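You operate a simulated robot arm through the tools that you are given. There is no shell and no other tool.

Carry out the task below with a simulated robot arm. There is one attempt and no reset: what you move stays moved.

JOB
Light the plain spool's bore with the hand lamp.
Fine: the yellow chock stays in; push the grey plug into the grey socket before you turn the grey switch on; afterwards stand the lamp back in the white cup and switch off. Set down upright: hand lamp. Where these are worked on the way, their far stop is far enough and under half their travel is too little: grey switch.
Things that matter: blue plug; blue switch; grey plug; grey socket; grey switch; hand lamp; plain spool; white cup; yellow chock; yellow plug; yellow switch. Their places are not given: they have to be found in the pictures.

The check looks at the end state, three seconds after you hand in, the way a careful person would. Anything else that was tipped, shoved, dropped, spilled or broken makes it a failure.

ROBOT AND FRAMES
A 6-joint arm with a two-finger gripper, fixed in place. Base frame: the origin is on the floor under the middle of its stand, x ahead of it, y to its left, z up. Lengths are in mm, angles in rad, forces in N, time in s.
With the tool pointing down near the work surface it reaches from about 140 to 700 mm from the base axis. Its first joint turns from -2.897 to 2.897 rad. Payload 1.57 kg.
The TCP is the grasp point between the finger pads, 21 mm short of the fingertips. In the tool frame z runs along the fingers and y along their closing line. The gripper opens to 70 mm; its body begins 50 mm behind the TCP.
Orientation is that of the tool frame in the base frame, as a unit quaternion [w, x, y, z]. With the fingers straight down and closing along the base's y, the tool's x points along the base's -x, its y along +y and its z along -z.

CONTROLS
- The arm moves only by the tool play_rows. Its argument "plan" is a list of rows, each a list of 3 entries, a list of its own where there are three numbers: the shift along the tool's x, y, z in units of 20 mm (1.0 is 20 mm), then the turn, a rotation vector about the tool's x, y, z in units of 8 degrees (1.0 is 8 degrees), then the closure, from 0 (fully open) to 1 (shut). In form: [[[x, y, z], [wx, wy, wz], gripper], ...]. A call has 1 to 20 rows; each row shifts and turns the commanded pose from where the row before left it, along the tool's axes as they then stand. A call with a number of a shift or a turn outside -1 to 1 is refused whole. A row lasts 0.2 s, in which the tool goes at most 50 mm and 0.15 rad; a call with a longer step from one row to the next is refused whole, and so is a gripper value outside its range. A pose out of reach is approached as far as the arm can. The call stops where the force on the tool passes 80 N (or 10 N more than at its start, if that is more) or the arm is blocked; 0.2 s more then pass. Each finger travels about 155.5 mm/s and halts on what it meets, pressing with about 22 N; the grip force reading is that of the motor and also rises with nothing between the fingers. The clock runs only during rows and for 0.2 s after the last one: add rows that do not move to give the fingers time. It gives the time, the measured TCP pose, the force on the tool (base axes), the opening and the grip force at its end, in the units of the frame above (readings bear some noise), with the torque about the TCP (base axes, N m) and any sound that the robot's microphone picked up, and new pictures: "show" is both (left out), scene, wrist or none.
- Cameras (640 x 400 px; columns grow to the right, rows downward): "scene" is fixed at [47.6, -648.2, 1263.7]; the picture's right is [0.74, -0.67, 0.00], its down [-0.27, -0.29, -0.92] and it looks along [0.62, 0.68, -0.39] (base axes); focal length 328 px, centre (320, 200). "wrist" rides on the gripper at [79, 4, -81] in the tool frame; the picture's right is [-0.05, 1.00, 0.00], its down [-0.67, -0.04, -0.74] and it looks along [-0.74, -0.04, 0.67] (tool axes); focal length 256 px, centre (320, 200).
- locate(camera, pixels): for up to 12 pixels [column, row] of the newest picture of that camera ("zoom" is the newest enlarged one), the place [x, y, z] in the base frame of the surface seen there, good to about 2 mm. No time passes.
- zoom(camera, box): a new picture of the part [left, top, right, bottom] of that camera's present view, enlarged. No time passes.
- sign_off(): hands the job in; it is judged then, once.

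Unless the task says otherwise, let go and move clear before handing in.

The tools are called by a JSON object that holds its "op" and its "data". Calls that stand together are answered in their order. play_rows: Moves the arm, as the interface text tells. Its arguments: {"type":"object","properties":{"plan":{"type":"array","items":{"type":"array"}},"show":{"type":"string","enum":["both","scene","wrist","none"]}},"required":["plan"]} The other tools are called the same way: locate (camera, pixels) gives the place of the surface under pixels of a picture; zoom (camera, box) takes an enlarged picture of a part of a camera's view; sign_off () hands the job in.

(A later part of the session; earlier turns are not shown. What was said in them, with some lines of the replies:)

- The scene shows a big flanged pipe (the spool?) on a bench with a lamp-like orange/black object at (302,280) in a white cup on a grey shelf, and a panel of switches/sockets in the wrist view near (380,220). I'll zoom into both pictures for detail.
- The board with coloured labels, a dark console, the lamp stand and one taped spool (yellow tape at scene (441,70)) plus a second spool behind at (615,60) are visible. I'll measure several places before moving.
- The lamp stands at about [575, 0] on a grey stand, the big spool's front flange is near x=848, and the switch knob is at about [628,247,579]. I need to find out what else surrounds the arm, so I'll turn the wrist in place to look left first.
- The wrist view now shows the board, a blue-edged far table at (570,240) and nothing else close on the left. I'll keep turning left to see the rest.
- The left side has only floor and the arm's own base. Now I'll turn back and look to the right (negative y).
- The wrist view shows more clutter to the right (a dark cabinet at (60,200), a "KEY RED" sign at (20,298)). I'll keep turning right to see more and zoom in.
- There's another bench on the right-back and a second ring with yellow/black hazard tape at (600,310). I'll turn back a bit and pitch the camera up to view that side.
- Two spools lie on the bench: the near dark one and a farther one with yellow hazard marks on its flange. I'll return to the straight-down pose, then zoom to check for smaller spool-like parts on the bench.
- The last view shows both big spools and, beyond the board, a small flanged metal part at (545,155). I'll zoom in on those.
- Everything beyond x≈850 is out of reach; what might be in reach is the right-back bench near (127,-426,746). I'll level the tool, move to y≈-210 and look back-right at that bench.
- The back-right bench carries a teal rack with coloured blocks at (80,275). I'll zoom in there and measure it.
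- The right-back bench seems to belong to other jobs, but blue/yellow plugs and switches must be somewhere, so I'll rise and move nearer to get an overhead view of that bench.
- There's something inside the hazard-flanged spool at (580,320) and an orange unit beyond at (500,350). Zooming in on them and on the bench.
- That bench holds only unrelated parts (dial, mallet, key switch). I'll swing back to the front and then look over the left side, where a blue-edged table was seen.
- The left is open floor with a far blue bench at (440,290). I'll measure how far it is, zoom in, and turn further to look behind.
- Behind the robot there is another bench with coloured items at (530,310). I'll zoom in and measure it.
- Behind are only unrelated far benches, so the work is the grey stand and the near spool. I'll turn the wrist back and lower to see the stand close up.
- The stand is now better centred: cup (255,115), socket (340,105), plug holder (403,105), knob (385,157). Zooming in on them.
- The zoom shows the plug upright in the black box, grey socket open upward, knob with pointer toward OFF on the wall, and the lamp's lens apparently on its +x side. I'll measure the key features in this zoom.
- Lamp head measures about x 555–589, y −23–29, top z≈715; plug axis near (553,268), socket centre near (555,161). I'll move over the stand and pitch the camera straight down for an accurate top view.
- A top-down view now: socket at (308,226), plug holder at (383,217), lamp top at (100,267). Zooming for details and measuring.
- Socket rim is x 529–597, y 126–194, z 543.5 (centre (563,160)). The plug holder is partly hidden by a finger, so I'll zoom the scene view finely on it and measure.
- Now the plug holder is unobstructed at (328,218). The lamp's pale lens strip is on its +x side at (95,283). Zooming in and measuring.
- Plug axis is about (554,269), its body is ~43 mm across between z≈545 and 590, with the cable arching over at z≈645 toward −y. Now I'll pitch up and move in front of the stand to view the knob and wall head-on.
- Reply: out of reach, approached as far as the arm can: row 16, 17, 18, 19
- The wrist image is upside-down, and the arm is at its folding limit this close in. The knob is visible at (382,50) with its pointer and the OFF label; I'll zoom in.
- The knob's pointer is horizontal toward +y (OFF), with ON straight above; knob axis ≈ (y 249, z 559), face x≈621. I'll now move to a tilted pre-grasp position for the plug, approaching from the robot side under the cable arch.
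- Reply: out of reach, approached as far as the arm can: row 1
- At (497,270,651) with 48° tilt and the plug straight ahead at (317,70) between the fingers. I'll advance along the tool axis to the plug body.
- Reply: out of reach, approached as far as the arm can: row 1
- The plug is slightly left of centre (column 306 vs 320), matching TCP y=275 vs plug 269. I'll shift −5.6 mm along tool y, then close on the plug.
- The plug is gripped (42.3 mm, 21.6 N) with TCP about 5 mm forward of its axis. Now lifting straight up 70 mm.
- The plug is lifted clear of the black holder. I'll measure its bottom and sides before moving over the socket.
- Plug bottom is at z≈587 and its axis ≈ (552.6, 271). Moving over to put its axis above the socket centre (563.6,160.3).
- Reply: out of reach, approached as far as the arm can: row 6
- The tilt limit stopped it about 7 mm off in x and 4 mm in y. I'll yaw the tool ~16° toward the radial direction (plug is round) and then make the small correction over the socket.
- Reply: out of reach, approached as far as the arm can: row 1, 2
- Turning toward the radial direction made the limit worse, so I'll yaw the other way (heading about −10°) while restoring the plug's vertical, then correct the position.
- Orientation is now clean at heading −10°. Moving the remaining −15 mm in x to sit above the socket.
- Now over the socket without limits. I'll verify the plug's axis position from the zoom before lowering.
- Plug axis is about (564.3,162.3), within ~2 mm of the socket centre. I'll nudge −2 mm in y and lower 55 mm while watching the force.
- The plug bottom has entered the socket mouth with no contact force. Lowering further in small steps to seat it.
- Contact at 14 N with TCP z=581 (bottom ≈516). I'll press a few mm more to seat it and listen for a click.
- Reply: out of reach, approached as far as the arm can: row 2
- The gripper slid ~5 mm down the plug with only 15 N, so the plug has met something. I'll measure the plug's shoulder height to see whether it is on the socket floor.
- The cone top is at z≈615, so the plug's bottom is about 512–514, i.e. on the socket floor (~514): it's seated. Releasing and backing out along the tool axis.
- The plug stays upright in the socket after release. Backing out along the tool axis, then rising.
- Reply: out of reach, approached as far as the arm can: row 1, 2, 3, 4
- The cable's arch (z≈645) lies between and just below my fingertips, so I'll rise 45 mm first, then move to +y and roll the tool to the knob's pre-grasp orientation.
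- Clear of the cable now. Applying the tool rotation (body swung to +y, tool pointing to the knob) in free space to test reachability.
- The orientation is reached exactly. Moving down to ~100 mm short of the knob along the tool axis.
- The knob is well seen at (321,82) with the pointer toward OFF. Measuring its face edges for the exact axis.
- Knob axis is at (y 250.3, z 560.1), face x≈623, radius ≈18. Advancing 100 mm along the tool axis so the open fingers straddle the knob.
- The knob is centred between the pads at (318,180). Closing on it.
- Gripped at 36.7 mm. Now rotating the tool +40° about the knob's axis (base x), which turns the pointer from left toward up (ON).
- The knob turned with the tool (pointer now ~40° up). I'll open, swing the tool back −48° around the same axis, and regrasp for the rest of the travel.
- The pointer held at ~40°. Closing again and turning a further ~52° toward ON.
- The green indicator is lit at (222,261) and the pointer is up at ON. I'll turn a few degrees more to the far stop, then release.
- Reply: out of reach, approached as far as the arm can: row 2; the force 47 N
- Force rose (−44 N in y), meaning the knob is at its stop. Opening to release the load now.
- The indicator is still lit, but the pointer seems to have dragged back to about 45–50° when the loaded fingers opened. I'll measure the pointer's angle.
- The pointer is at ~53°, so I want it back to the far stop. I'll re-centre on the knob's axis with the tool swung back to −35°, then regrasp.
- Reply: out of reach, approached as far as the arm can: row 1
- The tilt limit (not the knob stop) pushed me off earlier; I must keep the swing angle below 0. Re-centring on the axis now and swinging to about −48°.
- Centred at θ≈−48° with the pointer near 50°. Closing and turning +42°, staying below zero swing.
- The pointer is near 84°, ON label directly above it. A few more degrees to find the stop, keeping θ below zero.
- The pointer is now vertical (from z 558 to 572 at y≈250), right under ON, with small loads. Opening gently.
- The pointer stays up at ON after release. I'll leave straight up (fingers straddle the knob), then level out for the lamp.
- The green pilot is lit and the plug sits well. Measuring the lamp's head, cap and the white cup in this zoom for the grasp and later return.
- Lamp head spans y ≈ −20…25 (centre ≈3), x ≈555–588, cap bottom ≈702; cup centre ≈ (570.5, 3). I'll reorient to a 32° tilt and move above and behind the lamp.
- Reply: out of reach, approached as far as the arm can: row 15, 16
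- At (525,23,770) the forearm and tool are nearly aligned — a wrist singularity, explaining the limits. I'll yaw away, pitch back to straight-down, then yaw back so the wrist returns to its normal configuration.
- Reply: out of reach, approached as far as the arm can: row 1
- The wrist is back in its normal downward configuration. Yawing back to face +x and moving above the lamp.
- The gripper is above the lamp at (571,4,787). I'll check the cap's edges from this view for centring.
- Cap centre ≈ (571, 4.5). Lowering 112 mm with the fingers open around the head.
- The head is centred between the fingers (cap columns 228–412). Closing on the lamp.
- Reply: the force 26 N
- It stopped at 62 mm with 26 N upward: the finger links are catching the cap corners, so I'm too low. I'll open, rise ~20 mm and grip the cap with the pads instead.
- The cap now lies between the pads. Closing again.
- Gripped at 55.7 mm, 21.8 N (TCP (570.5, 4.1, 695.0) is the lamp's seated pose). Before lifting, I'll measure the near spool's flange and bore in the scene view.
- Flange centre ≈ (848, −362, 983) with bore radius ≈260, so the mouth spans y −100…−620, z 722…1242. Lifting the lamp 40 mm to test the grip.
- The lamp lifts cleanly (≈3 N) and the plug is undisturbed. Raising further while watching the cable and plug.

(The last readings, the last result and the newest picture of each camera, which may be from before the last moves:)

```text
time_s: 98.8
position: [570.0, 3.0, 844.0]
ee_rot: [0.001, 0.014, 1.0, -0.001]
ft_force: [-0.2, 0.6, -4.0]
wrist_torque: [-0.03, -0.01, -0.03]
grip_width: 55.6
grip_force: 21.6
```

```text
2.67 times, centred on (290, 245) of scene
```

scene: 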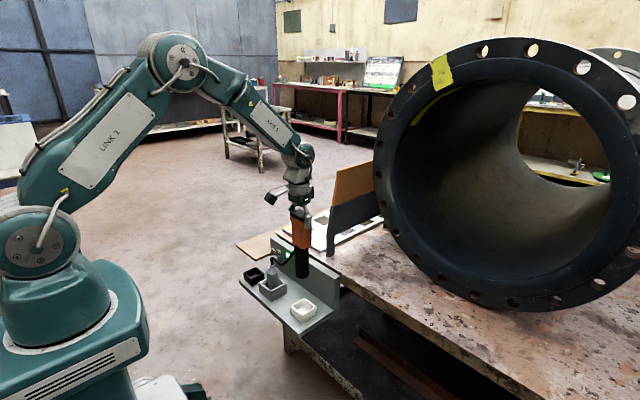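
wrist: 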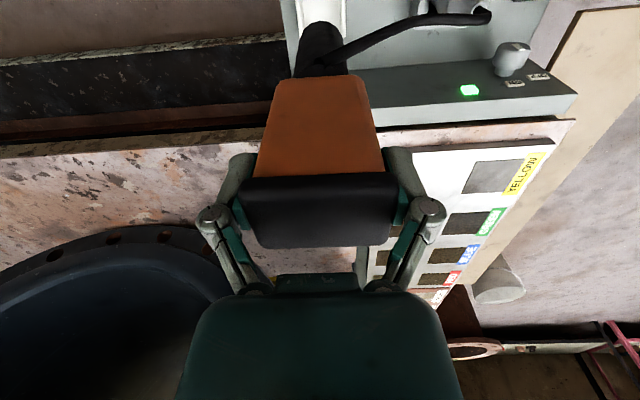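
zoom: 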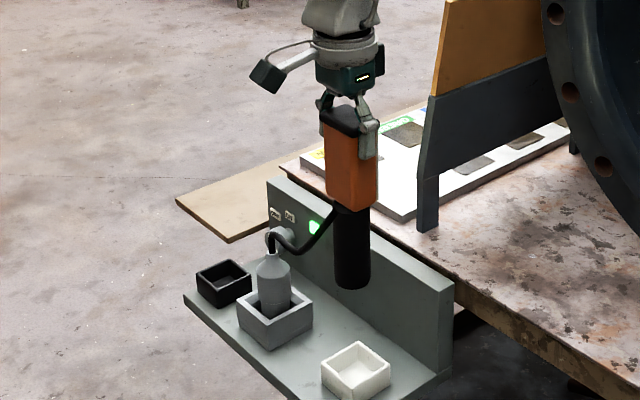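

No extra pull from the cable. Moving toward the bore in steps: to about (600,−130,900).

{"op": "play_rows", "data": {"plan": [[[-0.24, -0.945, -0.4], [0, 0, 0], 0.7], [[-0.24, -0.945, -0.4], [0, 0, 0], 0.7], [[-0.24, -0.945, -0.4], [0, 0, 0], 0.7], [[-0.24, -0.945, -0.4], [0, 0, 0], 0.7], [[-0.24, -0.945, -0.4], [0, 0, 0], 0.7], [[-0.24, -0.945, -0.4], [0, 0, 0], 0.7], [[-0.24, -0.945, -0.4], [0, 0, 0], 0.7], [[0, 0, 0], [0, 0, 0], 0.7]], "show": "both"}}

{"op": "zoom", "data": {"camera": "scene", "box": [235, 170, 345, 320]}}

```text
time_s: 100.6
position: [601.2, -128.9, 899.3]
ee_rot: [0.001, 0.014, 1.0, 0.0]
ft_force: [0.0, -0.1, -2.7]
wrist_torque: [-0.01, -0.01, 0.01]
grip_width: 55.7
grip_force: 21.8
```

scene: 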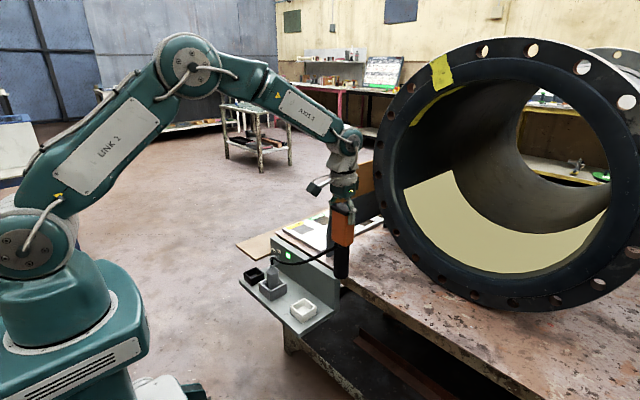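
wrist: 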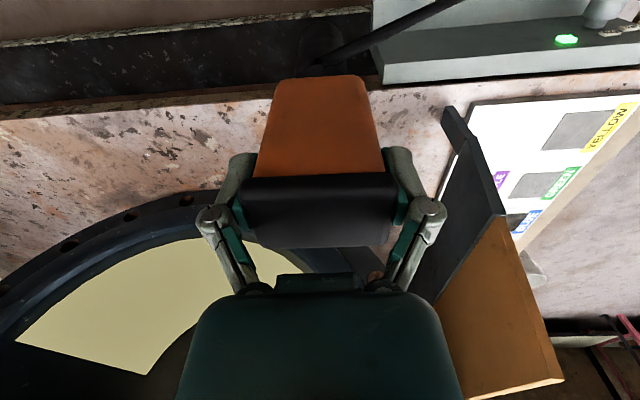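

```text
2.67 times, centred on (290, 245) of scene
```

zoom: 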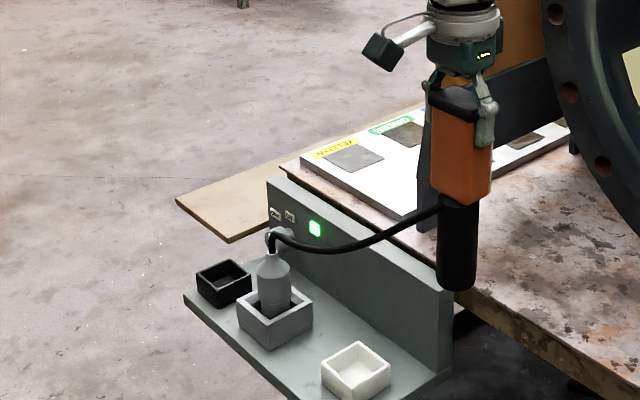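

The lamp is on: a pale-yellow lit patch appears in the plain spool's bore at scene (490,230). I'll move closer to the bore axis to light it fully and hold there.

{"op": "play_rows", "data": {"plan": [[[0.045, -0.944, -0.19], [0, 0, 0], 0.7], [[0.045, -0.944, -0.19], [0, 0, 0], 0.7], [[0.045, -0.944, -0.19], [0, 0, 0], 0.7], [[0.045, -0.944, -0.19], [0, 0, 0], 0.7], [[0.045, -0.944, -0.19], [0, 0, 0], 0.7], [[0.045, -0.944, -0.19], [0, 0, 0], 0.7], [[0.045, -0.944, -0.19], [0, 0, 0], 0.7], [[0.045, -0.944, -0.19], [0, 0, 0], 0.7], [[0, 0, 0], [0, 0, 0], 0.7]], "show": "both"}}

```text
time_s: 102.6
position: [587.7, -281.0, 929.8]
ee_rot: [0.001, 0.014, 1.0, -0.001]
ft_force: [0.1, 0.2, -2.2]
wrist_torque: [0.03, 0.0, -0.01]
grip_width: 55.7
grip_force: 22.0
```

scene: 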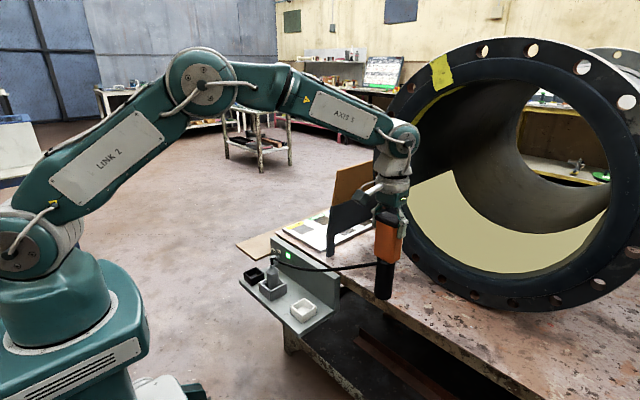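
wrist: 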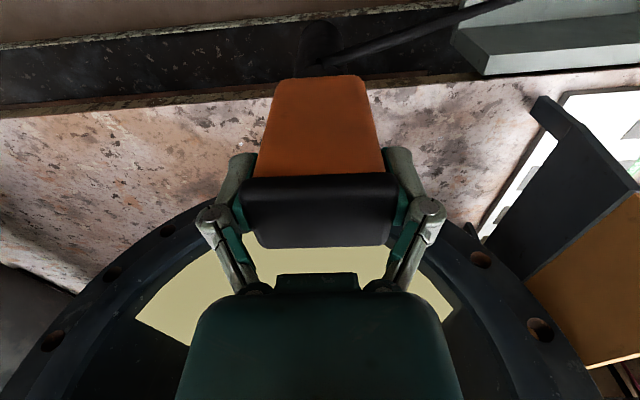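

The same bore panel stays lit here too. I'll hold it for about two seconds so the bore is clearly lit.

{"op": "play_rows", "data": {"plan": [[[-0.5, 0, -0.3], [0, 0, 0], 0.7], [[-0.5, 0, -0.3], [0, 0, 0], 0.7], [[0, 0, 0], [0, 0, 0], 0.7], [[0, 0, 0], [0, 0, 0], 0.7], [[0, 0, 0], [0, 0, 0], 0.7], [[0, 0, 0], [0, 0, 0], 0.7], [[0, 0, 0], [0, 0, 0], 0.7], [[0, 0, 0], [0, 0, 0], 0.7], [[0, 0, 0], [0, 0, 0], 0.7], [[0, 0, 0], [0, 0, 0], 0.7], [[0, 0, 0], [0, 0, 0], 0.7], [[0, 0, 0], [0, 0, 0], 0.7], [[0, 0, 0], [0, 0, 0], 0.7]], "show": "scene"}}

{"op": "zoom", "data": {"camera": "scene", "box": [230, 120, 440, 330]}}

```text
time_s: 105.4
position: [608.0, -282.1, 942.6]
ee_rot: [0.001, 0.014, 1.0, 0.0]
ft_force: [-0.6, 0.4, -3.2]
wrist_torque: [0.0, -0.01, 0.02]
grip_width: 55.7
grip_force: 22.0
```

scene: 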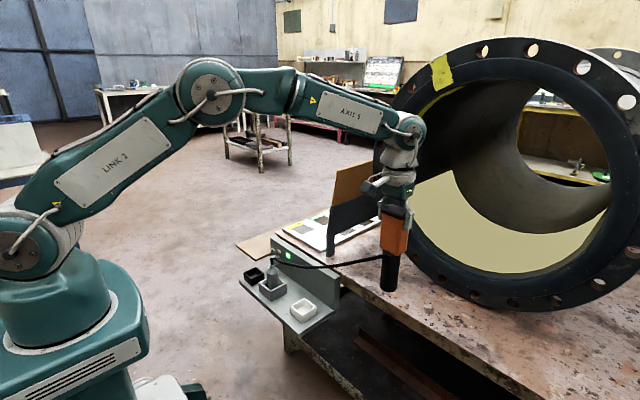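

```text
1.90 times, centred on (335, 225) of scene
```

zoom: 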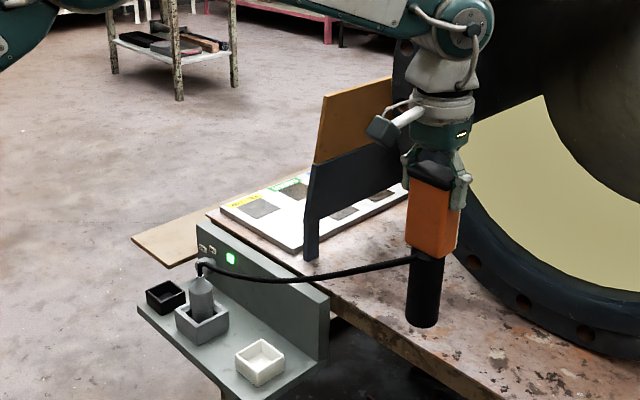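

The bore is lit and the lamp is steady. Returning along the reverse path to above the white cup.

{"op": "play_rows", "data": {"plan": [[[0.139, 0.89, 0.15], [0, 0, 0], 0.7], [[0.139, 0.89, 0.15], [0, 0, 0], 0.7], [[0.139, 0.89, 0.15], [0, 0, 0], 0.7], [[0.139, 0.89, 0.15], [0, 0, 0], 0.7], [[0.139, 0.89, 0.15], [0, 0, 0], 0.7], [[0.139, 0.89, 0.15], [0, 0, 0], 0.7], [[0.139, 0.89, 0.15], [0, 0, 0], 0.7], [[0.139, 0.89, 0.15], [0, 0, 0], 0.7], [[0.139, 0.89, 0.15], [0, 0, 0], 0.7], [[0.139, 0.89, 0.15], [0, 0, 0], 0.7], [[0.139, 0.89, 0.15], [0, 0, 0], 0.7], [[0.139, 0.89, 0.15], [0, 0, 0], 0.7], [[0.139, 0.89, 0.15], [0, 0, 0], 0.7], [[0.139, 0.89, 0.15], [0, 0, 0], 0.7], [[0.139, 0.89, 0.15], [0, 0, 0], 0.7], [[0.139, 0.89, 0.15], [0, 0, 0], 0.7], [[0, 0, 0], [0, 0, 0], 0.7]], "show": "both"}}

{"op": "zoom", "data": {"camera": "scene", "box": [235, 170, 345, 320]}}

```text
time_s: 109.0
position: [570.7, 5.4, 894.3]
ee_rot: [0.001, 0.014, 1.0, -0.001]
ft_force: [-0.1, 0.3, -3.8]
wrist_torque: [-0.01, 0.0, -0.01]
grip_width: 55.9
grip_force: 22.2
```

scene: 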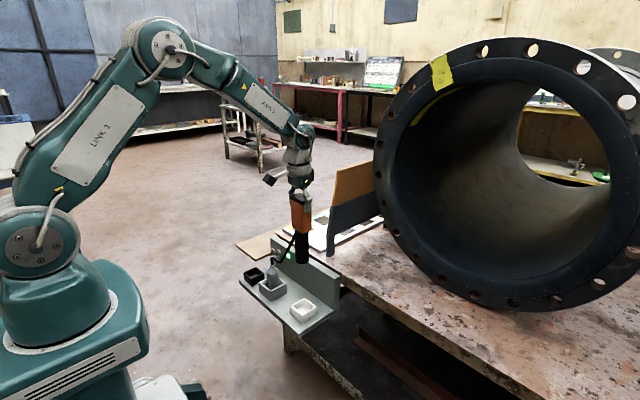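
wrist: 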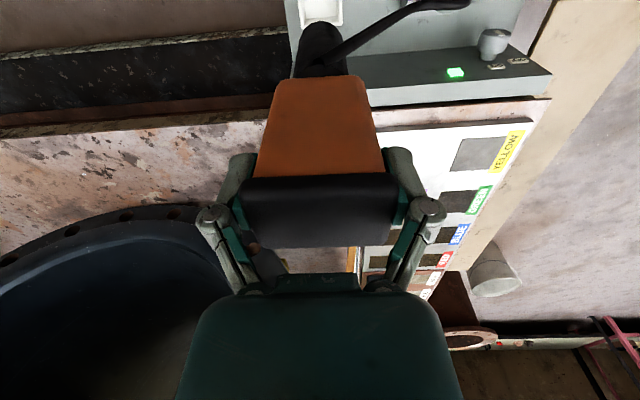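

```text
2.67 times, centred on (290, 245) of scene
```

zoom: 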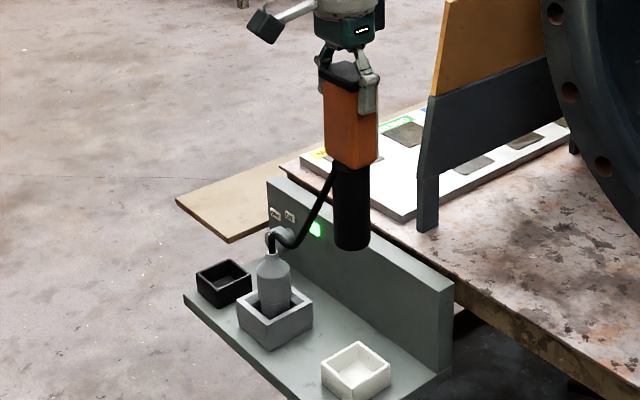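

Back above the cup. Lowering to just above the rim (TCP z≈745) to check alignment.

{"op": "play_rows", "data": {"plan": [[[0, -0.05, 0.93], [0, 0, 0], 0.7], [[0, 0, 0.93], [0, 0, 0], 0.7], [[0, 0, 0.93], [0, 0, 0], 0.7], [[0, 0, 0.93], [0, 0, 0], 0.7], [[0, 0, 0.93], [0, 0, 0], 0.7], [[0, 0, 0.93], [0, 0, 0], 0.7], [[0, 0, 0.93], [0, 0, 0], 0.7], [[0, 0, 0.93], [0, 0, 0], 0.7], [[0, 0, 0], [0, 0, 0], 0.7]], "show": "both"}}

{"op": "zoom", "data": {"camera": "scene", "box": [265, 230, 335, 330]}}

```text
time_s: 111.0
position: [573.0, 5.1, 744.7]
ee_rot: [0.002, 0.014, 1.0, -0.001]
ft_force: [0.4, 0.1, -2.3]
wrist_torque: [0.0, 0.01, 0.01]
grip_width: 55.7
grip_force: 22.1
```

scene: 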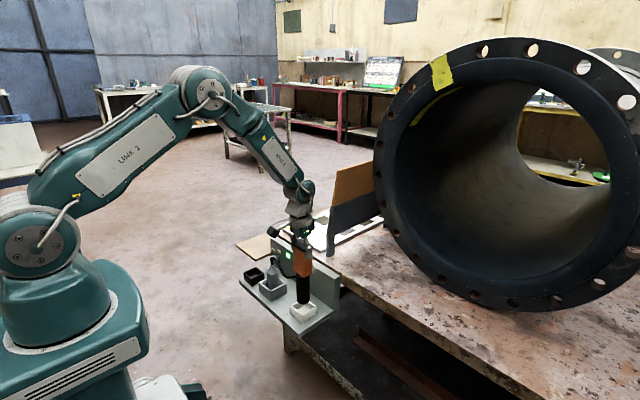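
wrist: 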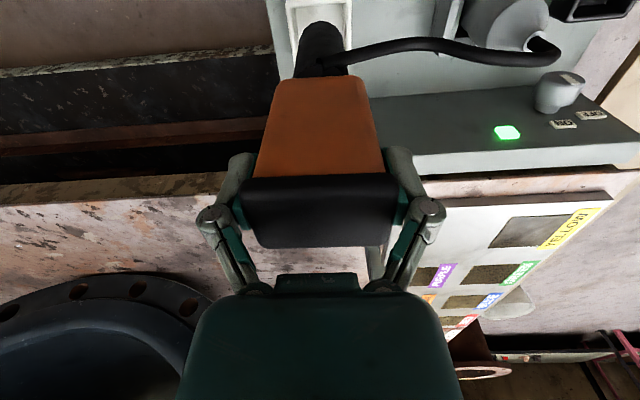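

```text
4.00 times, centred on (300, 280) of scene
```

zoom: 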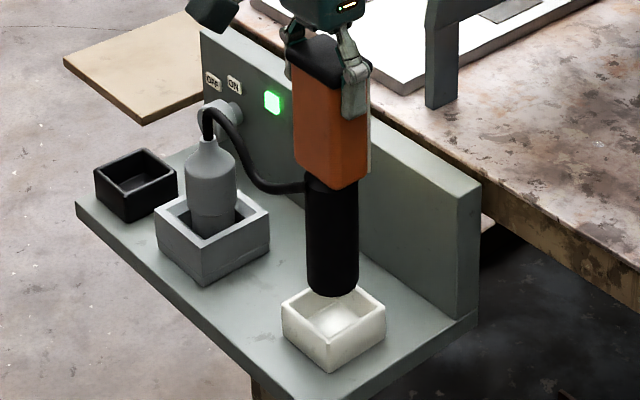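

The handle's lower end is just above the cup. I'll check its axis against the cup's centre.

{"op": "locate", "data": {"camera": "zoom", "pixels": [[332, 290], [332, 270], [312, 270], [352, 270], [332, 240], [285, 303], [328, 340], [383, 308], [342, 283], [335, 318], [310, 318], [358, 318]]}}

```text
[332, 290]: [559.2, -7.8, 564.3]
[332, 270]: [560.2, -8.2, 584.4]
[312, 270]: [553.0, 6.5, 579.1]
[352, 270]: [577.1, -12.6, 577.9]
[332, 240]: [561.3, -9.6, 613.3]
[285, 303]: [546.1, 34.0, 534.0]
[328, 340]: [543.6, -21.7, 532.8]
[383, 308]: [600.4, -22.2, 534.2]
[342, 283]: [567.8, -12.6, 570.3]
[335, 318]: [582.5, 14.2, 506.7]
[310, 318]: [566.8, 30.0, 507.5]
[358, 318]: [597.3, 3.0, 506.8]
```

The handle axis matches its seated position within about 1 mm. Lowering into the cup, the last part in small steps.

{"op": "play_rows", "data": {"plan": [[[0.05, -0.04, 0.5], [0, 0, 0], 0.7], [[0, 0, 0.5], [0, 0, 0], 0.7], [[0, 0, 0.5], [0, 0, 0], 0.7], [[0, 0, 0.4], [0, 0, 0], 0.7], [[0, 0, 0.2], [0, 0, 0], 0.7], [[0, 0, 0.15], [0, 0, 0], 0.7], [[0, 0, 0], [0, 0, 0], 0.7]], "show": "wrist"}}

{"op": "zoom", "data": {"camera": "scene", "box": [265, 230, 335, 330]}}

```text
time_s: 112.6
position: [571.9, 3.2, 701.1]
ee_rot: [0.0, 0.014, 1.0, -0.001]
ft_force: [-0.4, -0.1, -3.2]
wrist_torque: [0.01, 0.05, 0.0]
grip_width: 55.5
grip_force: 22.0
```

wrist: 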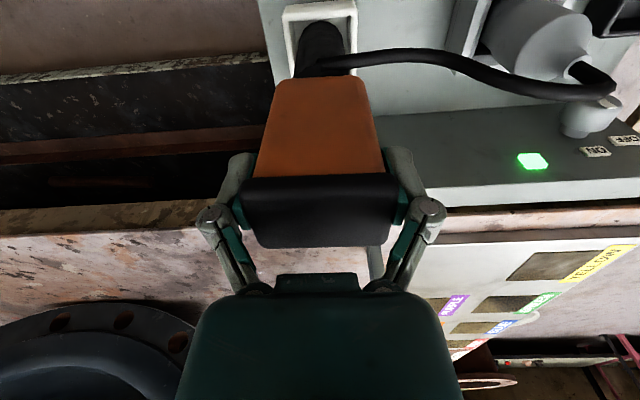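

```text
4.00 times, centred on (300, 280) of scene
```

zoom: 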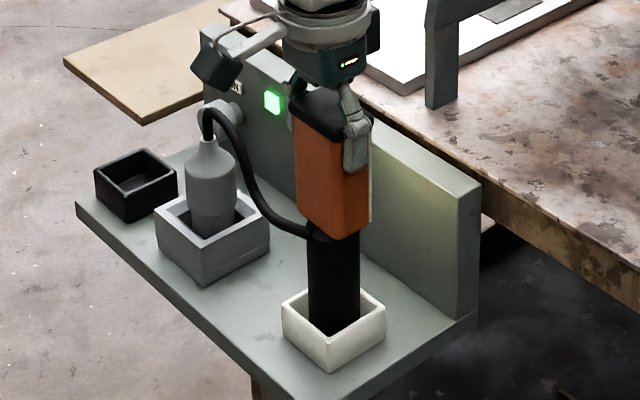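

The handle is inside the cup without touching (−3 N still hanging weight), about 6 mm above its seat. Lowering the last millimetres until contact.

{"op": "play_rows", "data": {"plan": [[[0, 0, 0.12], [0, 0, 0], 0.7], [[0, 0, 0.12], [0, 0, 0], 0.7], [[0, 0, 0.06], [0, 0, 0], 0.7], [[0, 0, 0], [0, 0, 0], 0.7]], "show": "none"}}

```text
time_s: 113.6
position: [571.7, 4.2, 695.5]
ee_rot: [0.003, 0.014, 1.0, 0.0]
ft_force: [-2.9, 1.6, 18.5]
wrist_torque: [0.07, 0.3, 0.0]
grip_width: 56.0
grip_force: 21.9
```

Seated at z=695.5 with 18 N contact. Relieving 1 mm, then opening slowly.

{"op": "play_rows", "data": {"plan": [[[0, 0, -0.05], [0, 0, 0], 0.7], [[0, 0, 0], [0, 0, 0], 0.19], [[0, 0, 0], [0, 0, 0], 0.1], [[0, 0, 0], [0, 0, 0], 0], [[0, 0, 0], [0, 0, 0], 0]], "show": "both"}}

{"op": "zoom", "data": {"camera": "scene", "box": [265, 230, 335, 330]}}

```text
time_s: 114.8
position: [571.9, 3.0, 695.3]
ee_rot: [0.0, 0.014, 1.0, 0.0]
ft_force: [-0.7, 0.3, 0.0]
wrist_torque: [0.0, -0.02, -0.01]
grip_width: 69.9
grip_force: 0.1
```

scene: 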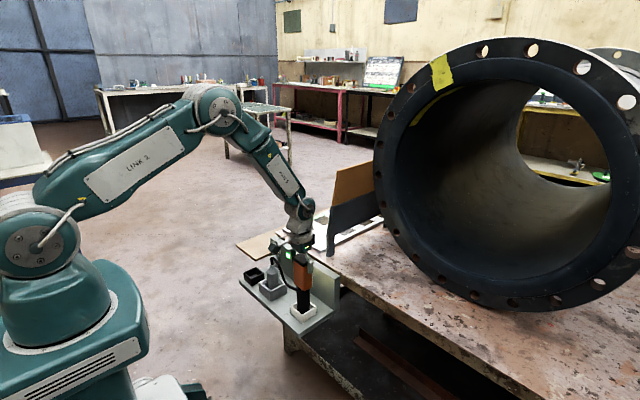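
wrist: 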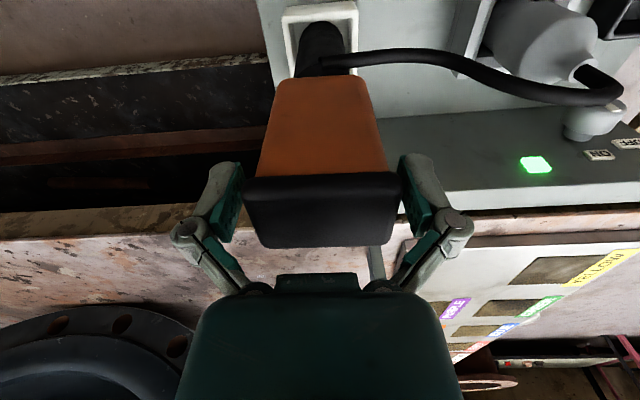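

```text
4.00 times, centred on (300, 280) of scene
```

zoom: 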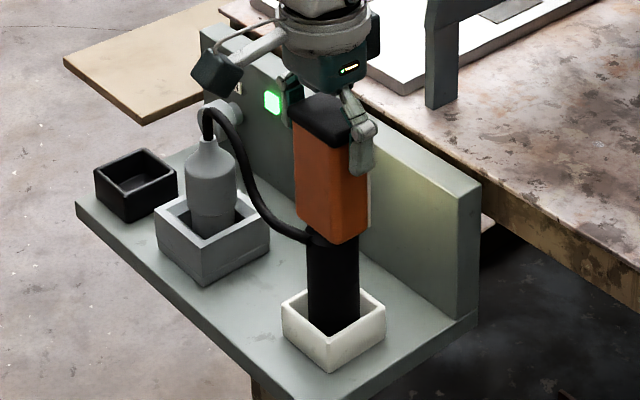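

The lamp stands upright in the cup. Rising straight up clear of it.

{"op": "play_rows", "data": {"plan": [[[0, 0.08, -0.3], [0, 0, 0], 0], [[0, 0, -0.7], [0, 0, 0], 0], [[0, 0, -0.95], [0, 0, 0], 0], [[0, 0, -0.95], [0, 0, 0], 0], [[0, 0, -0.95], [0, 0, 0], 0], [[0, 0, -0.95], [0, 0, 0], 0], [[0, 0, -0.95], [0, 0, 0], 0]], "show": "both"}}

{"op": "zoom", "data": {"camera": "scene", "box": [235, 220, 335, 330]}}

```text
time_s: 116.4
position: [570.7, 4.8, 811.7]
ee_rot: [0.001, 0.014, 1.0, -0.001]
ft_force: [-0.2, 0.4, -1.2]
wrist_torque: [0.01, -0.01, 0.02]
grip_width: 70.1
grip_force: 0.0
```

scene: 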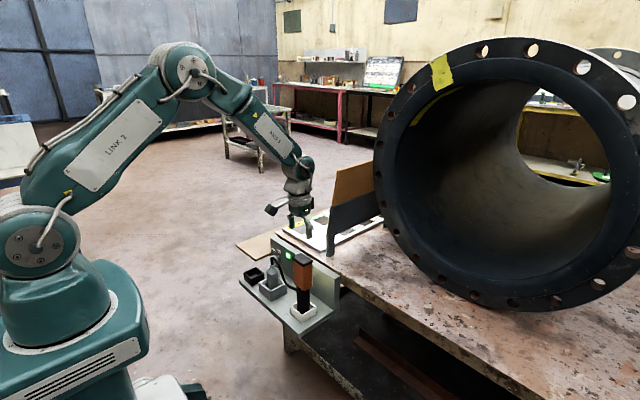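
wrist: 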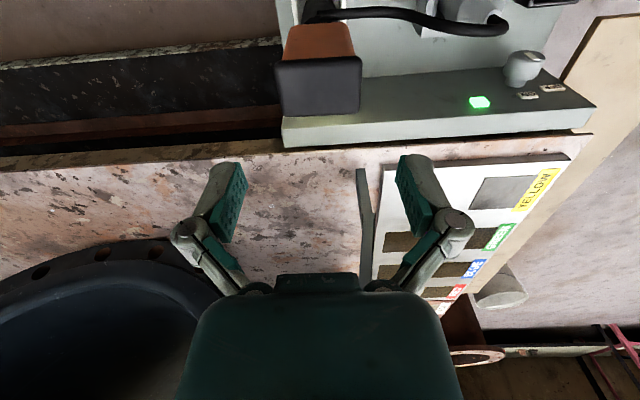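

```text
3.64 times, centred on (285, 275) of scene
```

zoom: 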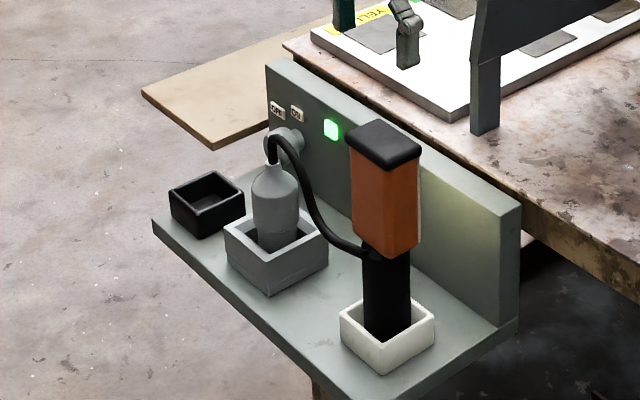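

Lamp is standing upright in the cup, plug in, pilot lit. Now for switching off: moving back over to y≈290 with the tool down, then reorienting toward the knob as before.

{"op": "play_rows", "data": {"plan": [[[0.027, 0.95, 0.05], [0, 0, 0], 0], [[0.027, 0.95, 0.05], [0, 0, 0], 0], [[0.027, 0.95, 0.05], [0, 0, 0], 0], [[0.027, 0.95, 0.05], [0, 0, 0], 0], [[0.027, 0.95, 0.05], [0, 0, 0], 0], [[0.027, 0.95, 0.05], [0, 0, 0], 0], [[0.027, 0.95, 0.05], [0, 0, 0], 0], [[0.027, 0.95, 0.05], [0, 0, 0], 0], [[0.027, 0.95, 0.05], [0, 0, 0], 0], [[0.027, 0.95, 0.05], [0, 0, 0], 0], [[0.027, 0.95, 0.05], [0, 0, 0], 0], [[0.027, 0.95, 0.05], [0, 0, 0], 0], [[0.027, 0.95, 0.05], [0, 0, 0], 0], [[0.027, 0.95, 0.05], [0, 0, 0], 0], [[0.027, 0.95, 0.05], [0, 0, 0], 0]], "show": "none"}}

{"op": "play_rows", "data": {"plan": [[[0, 0, 0], [0.583, -0.683, -0.268], 0], [[0, 0, 0], [0.583, -0.683, -0.268], 0], [[0, 0, 0], [0.583, -0.683, -0.268], 0], [[0, 0, 0], [0.583, -0.683, -0.268], 0], [[0, 0, 0], [0.583, -0.683, -0.268], 0], [[0, 0, 0], [0.583, -0.683, -0.268], 0], [[0, 0, 0], [0.583, -0.683, -0.268], 0], [[0, 0, 0], [0.583, -0.683, -0.268], 0]], "show": "both"}}

```text
time_s: 119.6
position: [571.6, 289.8, 794.8]
ee_rot: [0.0, 0.014, 1.0, -0.001]
ft_force: [-0.8, 0.8, 0.7]
wrist_torque: [-0.03, -0.01, 0.01]
grip_width: 70.0
grip_force: 0.0
```

```text
time_s: 121.4
position: [572.3, 291.2, 794.9]
ee_rot: [0.362, -0.13, 0.867, -0.317]
ft_force: [-0.2, -0.5, 0.6]
wrist_torque: [-0.01, -0.02, -0.02]
grip_width: 69.8
grip_force: 0.0
```

scene: 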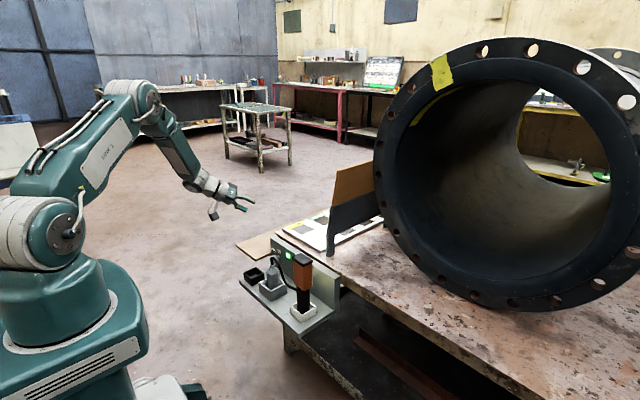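
wrist: 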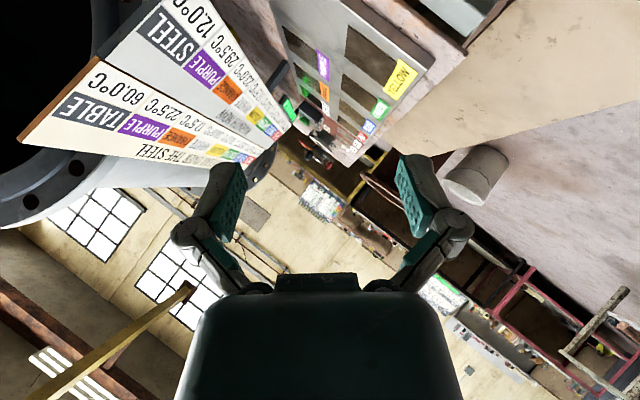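

Orientation reached. Descending to the pre-grasp point 100 mm short of the knob.

{"op": "play_rows", "data": {"plan": [[[0.775, 0.85, 0.603], [0, 0, 0], 0], [[0.775, 0.85, 0.603], [0, 0, 0], 0], [[0.775, 0.85, 0.603], [0, 0, 0], 0], [[0.775, 0.85, 0.603], [0, 0, 0], 0], [[0.775, 0.85, 0.603], [0, 0, 0], 0], [[0.775, 0.85, 0.603], [0, 0, 0], 0], [[0.775, 0.85, 0.603], [0, 0, 0], 0]], "show": "wrist"}}

```text
time_s: 123.0
position: [556.1, 293.7, 613.2]
ee_rot: [0.36, -0.13, 0.868, -0.317]
ft_force: [0.5, -1.0, -0.9]
wrist_torque: [-0.04, 0.0, 0.01]
grip_width: 70.3
grip_force: 0.0
```

wrist: 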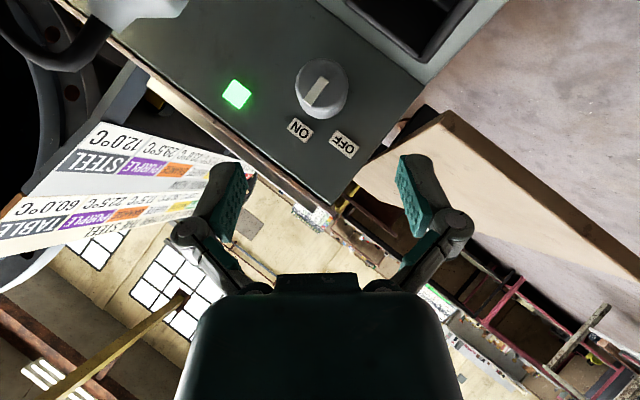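

The knob is ahead with the pointer toward ON. Advancing to straddle it, then swinging open fingers to about −5°.

{"op": "play_rows", "data": {"plan": [[[-0.016, 0.006, 0.82], [0, 0, 0], 0], [[-0.016, 0.006, 0.82], [0, 0, 0], 0], [[-0.016, 0.006, 0.82], [0, 0, 0], 0], [[-0.016, 0.006, 0.82], [0, 0, 0], 0], [[-0.016, 0.006, 0.82], [0, 0, 0], 0], [[-0.016, 0.006, 0.82], [0, 0, 0], 0], [[0, 0, 0], [-0.6, 0, 0.6], 0], [[0, 0, 0], [-0.6, 0, 0.6], 0], [[0, 0, 0], [-0.6, 0, 0.6], 0], [[0, 0, 0], [-0.6, 0, 0.6], 0], [[0, 0, 0], [-0.6, 0, 0.6], 0]], "show": "both"}}

```text
time_s: 125.4
position: [626.8, 249.5, 560.7]
ee_rot: [0.382, -0.02, 0.922, -0.049]
ft_force: [0.5, 0.0, -0.7]
wrist_torque: [0.02, 0.03, 0.03]
grip_width: 70.2
grip_force: 0.0
```

scene: 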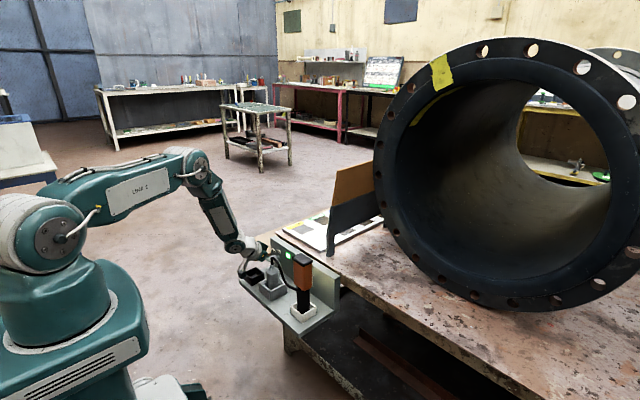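
wrist: 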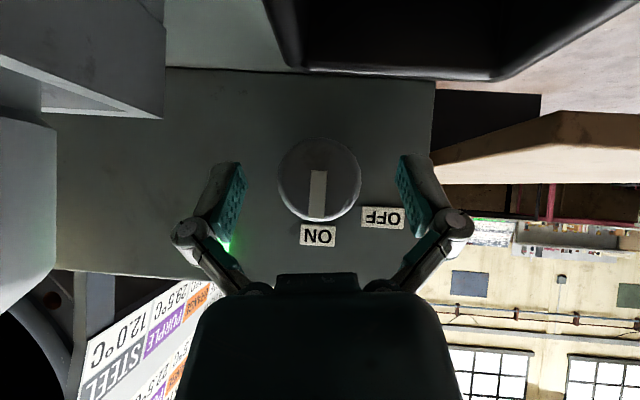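

Centred on the knob with the pointer up at ON. Closing and turning back −45° toward OFF.

{"op": "play_rows", "data": {"plan": [[[0, 0, 0], [0, 0, 0], 0.3], [[0, 0, 0], [0, 0, 0], 0.6], [[0, 0, 0], [0, 0, 0], 0.9], [[0, 0, 0], [0, 0, 0], 0.9], [[0, 0, 0], [0.57, 0, -0.57], 0.9], [[0, 0, 0], [0.57, 0, -0.57], 0.9], [[0, 0, 0], [0.57, 0, -0.57], 0.9], [[0, 0, 0], [0.57, 0, -0.57], 0.9], [[0, 0, 0], [0.57, 0, -0.57], 0.9], [[0, 0, 0], [0.57, 0, -0.57], 0.9], [[0, 0, 0], [0.57, 0, -0.57], 0.9]], "show": "wrist"}}

```text
time_s: 127.8
position: [626.9, 250.9, 560.8]
ee_rot: [0.346, -0.165, 0.832, -0.401]
ft_force: [-5.3, -1.4, -5.4]
wrist_torque: [-0.03, -0.43, 0.14]
grip_width: 37.0
grip_force: 32.3
```

wrist: 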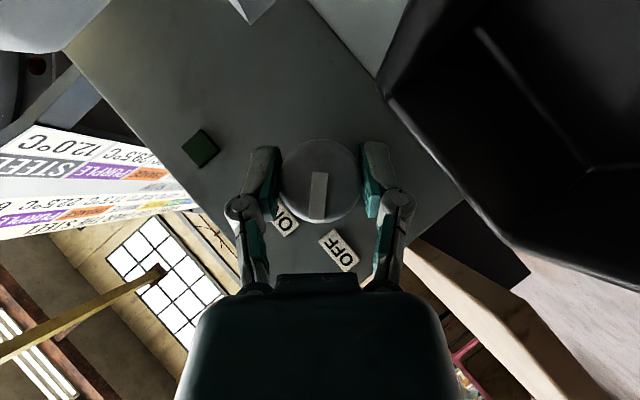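

The pilot went out (dark at (200,148)); pointer about 40°. Releasing, swinging back with open fingers, and turning the rest of the way to the OFF stop.

{"op": "play_rows", "data": {"plan": [[[0, 0, 0], [0, 0, 0], 0.45], [[0, 0, 0], [0, 0, 0], 0.2], [[0, 0, 0], [0, 0, 0], 0], [[0, 0, 0], [0, 0, 0], 0], [[0, 0, 0], [-0.57, 0, 0.57], 0], [[0, 0, 0], [-0.57, 0, 0.57], 0], [[0, 0, 0], [-0.57, 0, 0.57], 0], [[0, 0, 0], [-0.57, 0, 0.57], 0], [[0, 0, 0], [-0.57, 0, 0.57], 0], [[0, 0, 0], [-0.57, 0, 0.57], 0], [[0, 0, 0], [-0.57, 0, 0.57], 0]], "show": "wrist"}}

```text
time_s: 130.2
position: [625.6, 250.5, 561.7]
ee_rot: [0.383, -0.019, 0.922, -0.049]
ft_force: [-0.3, -1.0, 0.0]
wrist_torque: [0.02, 0.01, -0.01]
grip_width: 70.0
grip_force: 0.0
```

wrist: 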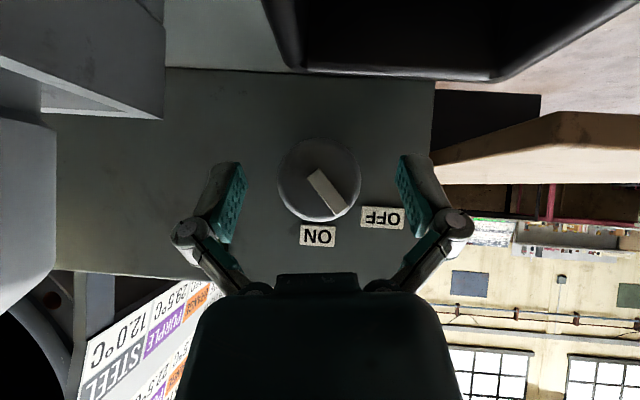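

The pilot is off, but the pointer rests near 54°. Gripping again and turning another ~46° toward the OFF stop.

{"op": "play_rows", "data": {"plan": [[[0, 0, 0], [0, 0, 0], 0.3], [[0, 0, 0], [0, 0, 0], 0.6], [[0, 0, 0], [0, 0, 0], 0.9], [[0, 0, 0], [0, 0, 0], 0.9], [[0, 0, 0], [0.57, 0, -0.57], 0.9], [[0, 0, 0], [0.57, 0, -0.57], 0.9], [[0, 0, 0], [0.57, 0, -0.57], 0.9], [[0, 0, 0], [0.57, 0, -0.57], 0.9], [[0, 0, 0], [0.57, 0, -0.57], 0.9], [[0, 0, 0], [0.57, 0, -0.57], 0.9], [[0, 0, 0], [0.57, 0, -0.57], 0.9], [[0, 0, 0], [0.4, 0, -0.4], 0.9]], "show": "wrist"}}

{"op": "locate", "data": {"camera": "wrist", "pixels": [[320, 175], [320, 190], [320, 210], [322, 200], [325, 190]]}}

{"op": "zoom", "data": {"camera": "wrist", "box": [250, 130, 410, 270]}}

```text
time_s: 132.8
position: [626.3, 249.7, 560.9]
ee_rot: [0.339, -0.178, 0.816, -0.433]
ft_force: [-11.4, -0.2, -4.5]
wrist_torque: [0.45, 0.15, 0.06]
grip_width: 37.2
grip_force: 32.1
```

wrist: 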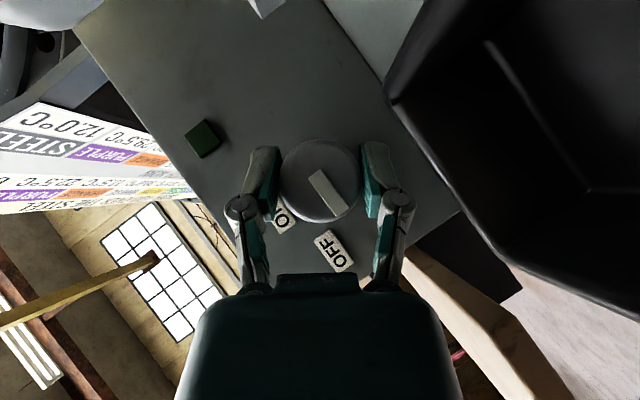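

```text
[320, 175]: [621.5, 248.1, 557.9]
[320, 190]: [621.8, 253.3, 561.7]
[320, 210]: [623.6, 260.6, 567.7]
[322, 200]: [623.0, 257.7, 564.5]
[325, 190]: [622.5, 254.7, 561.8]
```

```text
2.86 times, centred on (330, 200) of wrist
```

zoom: 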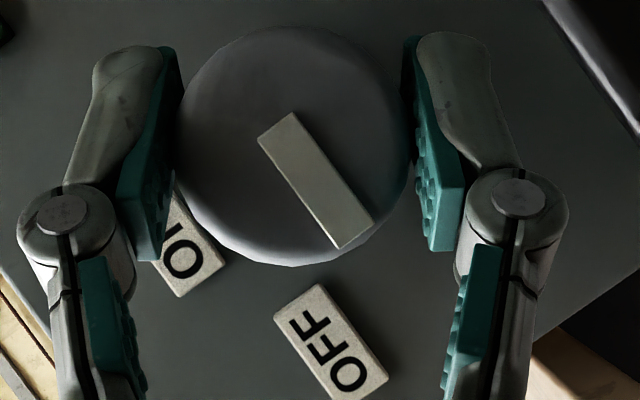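

The pointer is back to horizontal (≈0°) with torque at the stop. Relieving slightly and opening gently.

{"op": "play_rows", "data": {"plan": [[[0, 0, 0], [-0.1, 0, 0.1], 0.9], [[0, 0, 0], [0, 0, 0], 0.45], [[0, 0, 0], [0, 0, 0], 0.3], [[0, 0, 0], [0, 0, 0], 0], [[0, 0, 0], [0, 0, 0], 0]], "show": "wrist"}}

{"op": "locate", "data": {"camera": "wrist", "pixels": [[316, 177], [341, 209], [322, 185], [330, 195], [336, 203]]}}

{"op": "zoom", "data": {"camera": "wrist", "box": [250, 130, 410, 270]}}

```text
time_s: 134.0
position: [627.2, 250.7, 561.7]
ee_rot: [0.342, -0.175, 0.821, -0.423]
ft_force: [-0.8, 0.1, 0.3]
wrist_torque: [-0.01, 0.0, 0.05]
grip_width: 69.9
grip_force: 0.0
```

wrist: 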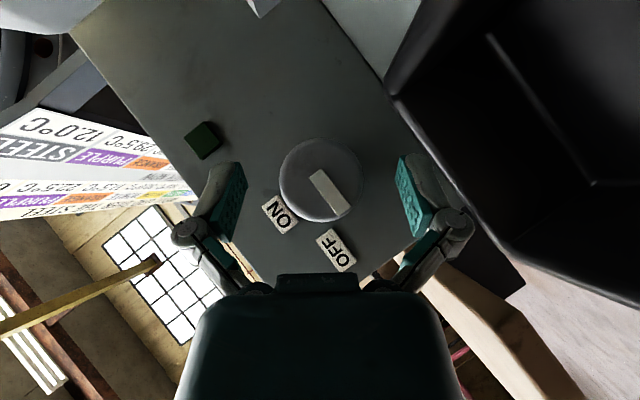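

```text
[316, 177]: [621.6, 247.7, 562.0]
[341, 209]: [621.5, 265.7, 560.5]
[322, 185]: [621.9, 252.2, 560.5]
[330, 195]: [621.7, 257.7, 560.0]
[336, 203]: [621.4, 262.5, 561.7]
```

```text
2.86 times, centred on (330, 200) of wrist
```

zoom: 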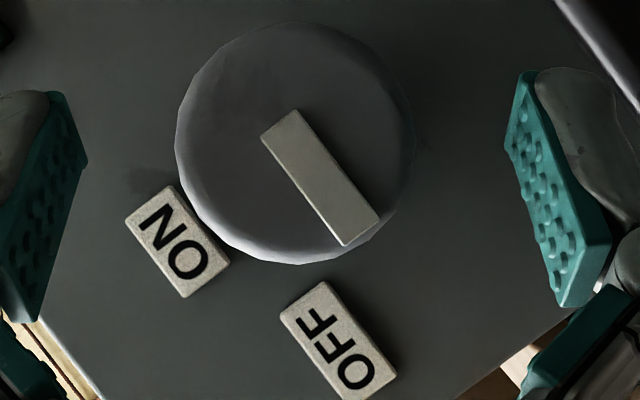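

The pointer is at OFF (from y 248 to 266 at z≈561), exactly as at the start, and the pilot is dark. Backing out along the tool axis.

{"op": "play_rows", "data": {"plan": [[[0, 0, -0.5], [0, 0, 0], 0], [[0, 0, -0.8], [0, 0, 0], 0], [[0, 0, -0.9], [0, 0, 0], 0], [[0, 0, -0.9], [0, 0, 0], 0], [[0, 0, -0.9], [0, 0, 0], 0], [[0, 0, -0.9], [0, 0, 0], 0]], "show": "both"}}

{"op": "zoom", "data": {"camera": "scene", "box": [235, 220, 335, 330]}}

```text
time_s: 135.4
position: [556.1, 308.4, 601.7]
ee_rot: [0.34, -0.175, 0.82, -0.426]
ft_force: [0.0, 0.2, 0.1]
wrist_torque: [0.01, 0.02, 0.01]
grip_width: 70.0
grip_force: 0.1
```

scene: 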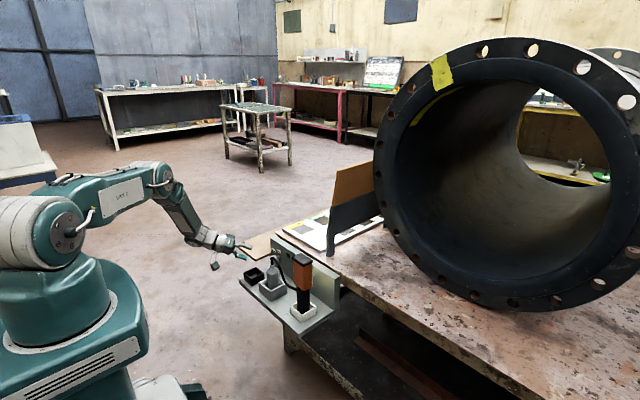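
wrist: 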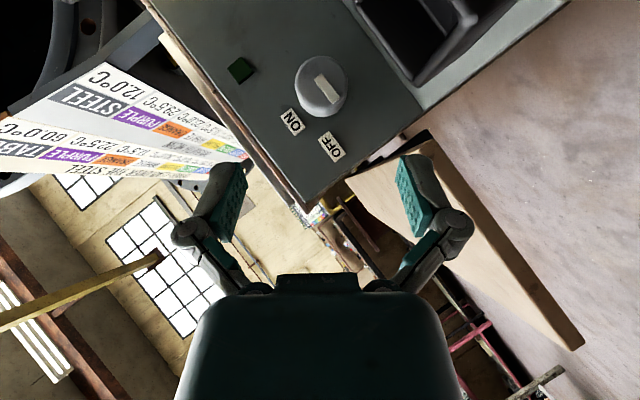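

```text
3.64 times, centred on (285, 275) of scene
```

zoom: 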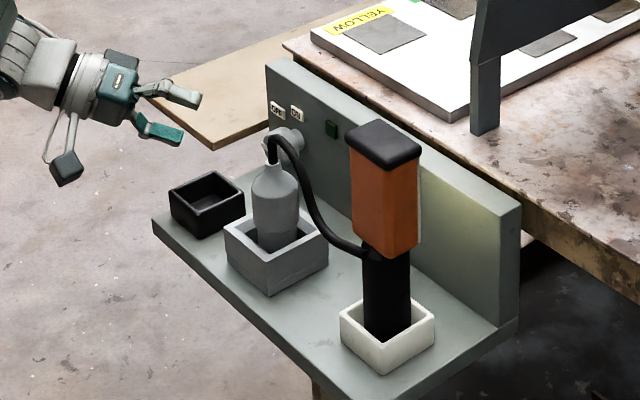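

Everything looks right: plug in grey socket, lamp upright in the cup, pilot dark. I'll rise clear and recheck the knob and plug.

{"op": "play_rows", "data": {"plan": [[[-0.6, -0.93, -0.6], [0, 0, 0], 0], [[-0.6, -0.93, -0.6], [0, 0, 0], 0], [[-0.6, -0.93, -0.6], [0, 0, 0], 0], [[-0.6, -0.93, -0.6], [0, 0, 0], 0], [[-0.6, -0.93, -0.6], [0, 0, 0], 0], [[-0.6, -0.93, -0.6], [0, 0, 0], 0], [[-0.6, -0.93, -0.6], [0, 0, 0], 0]], "show": "both"}}

{"op": "zoom", "data": {"camera": "scene", "box": [240, 240, 300, 300]}}

{"op": "zoom", "data": {"camera": "scene", "box": [270, 240, 340, 330]}}

```text
time_s: 137.0
position: [556.8, 328.1, 776.7]
ee_rot: [0.341, -0.175, 0.82, -0.425]
ft_force: [-1.2, -0.1, 0.7]
wrist_torque: [0.02, 0.01, -0.01]
grip_width: 70.1
grip_force: 0.1
```

scene: 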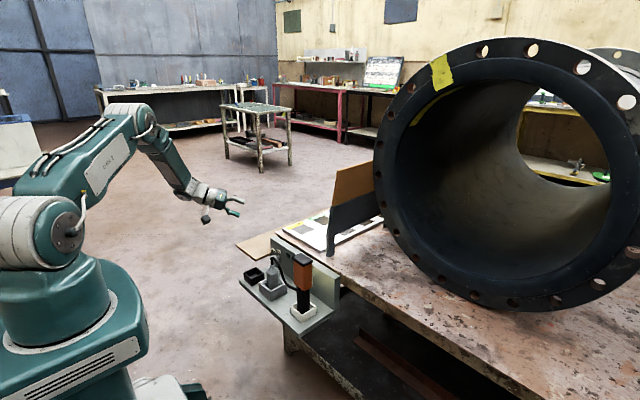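
wrist: 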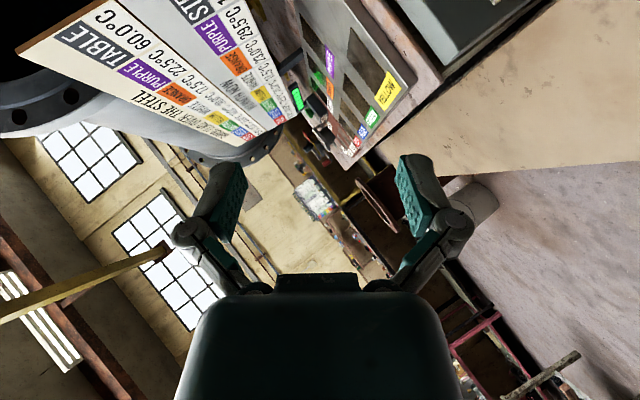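

```text
6.67 times, centred on (270, 270) of scene
```

zoom: 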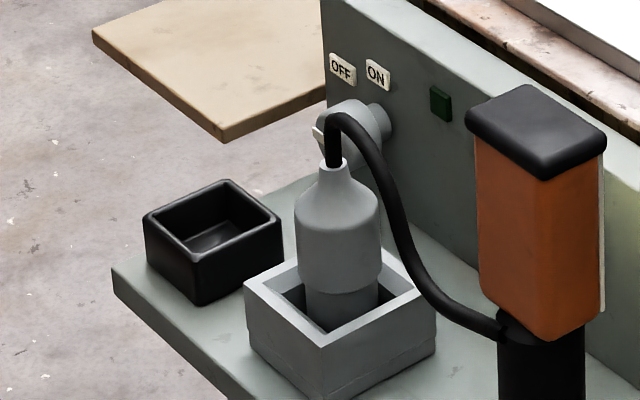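

```text
4.44 times, centred on (305, 285) of scene
```

zoom: 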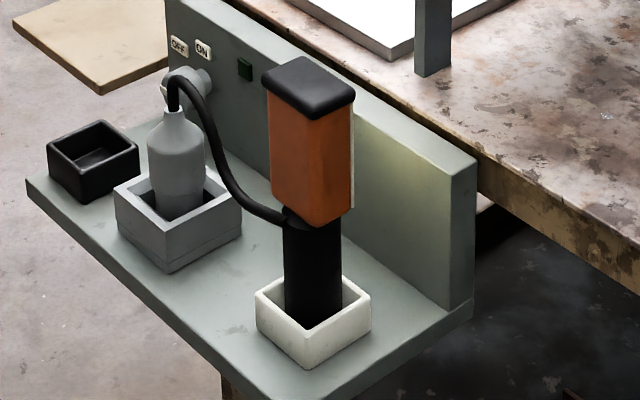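

The final state is as intended: the plug is seated in the grey socket, and the lamp is upright in the white cup at zoom (312,250). The knob points to OFF with the pilot dark, the yellow chock was never touched, and the gripper is open and clear. Handing in.

{"op": "sign_off", "data": {}}

```text
The job is handed in.
```

The bore of the plain spool has been lit with the hand lamp, and the job is handed in; I haven't seen the check's result.

- **Power:** I moved the grey plug from the black holder to the grey socket before touching the switch. I then turned the grey switch to ON, and the green pilot light came on. The turn took a few tries because the knob slipped back once as I let go.
- **Lighting:** I held the lamp in front of the near spool, pointing into the bore. A section of its bore showed as lit in the scene pictures for several seconds.
- **Which spool:** I took "plain" to mean the near spool. The other spool has yellow-and-black hazard marks on its flange and was out of reach. Both have a small patch of yellow tape.
- **End state:** The lamp stands upright in the white cup. The switch is back at OFF with the pilot dark, and the grey plug is still in the grey socket. I did not touch the yellow chock, and the gripper is open and clear.

I never found the blue or yellow plugs and switches in the pictures. Nothing I did needed them.
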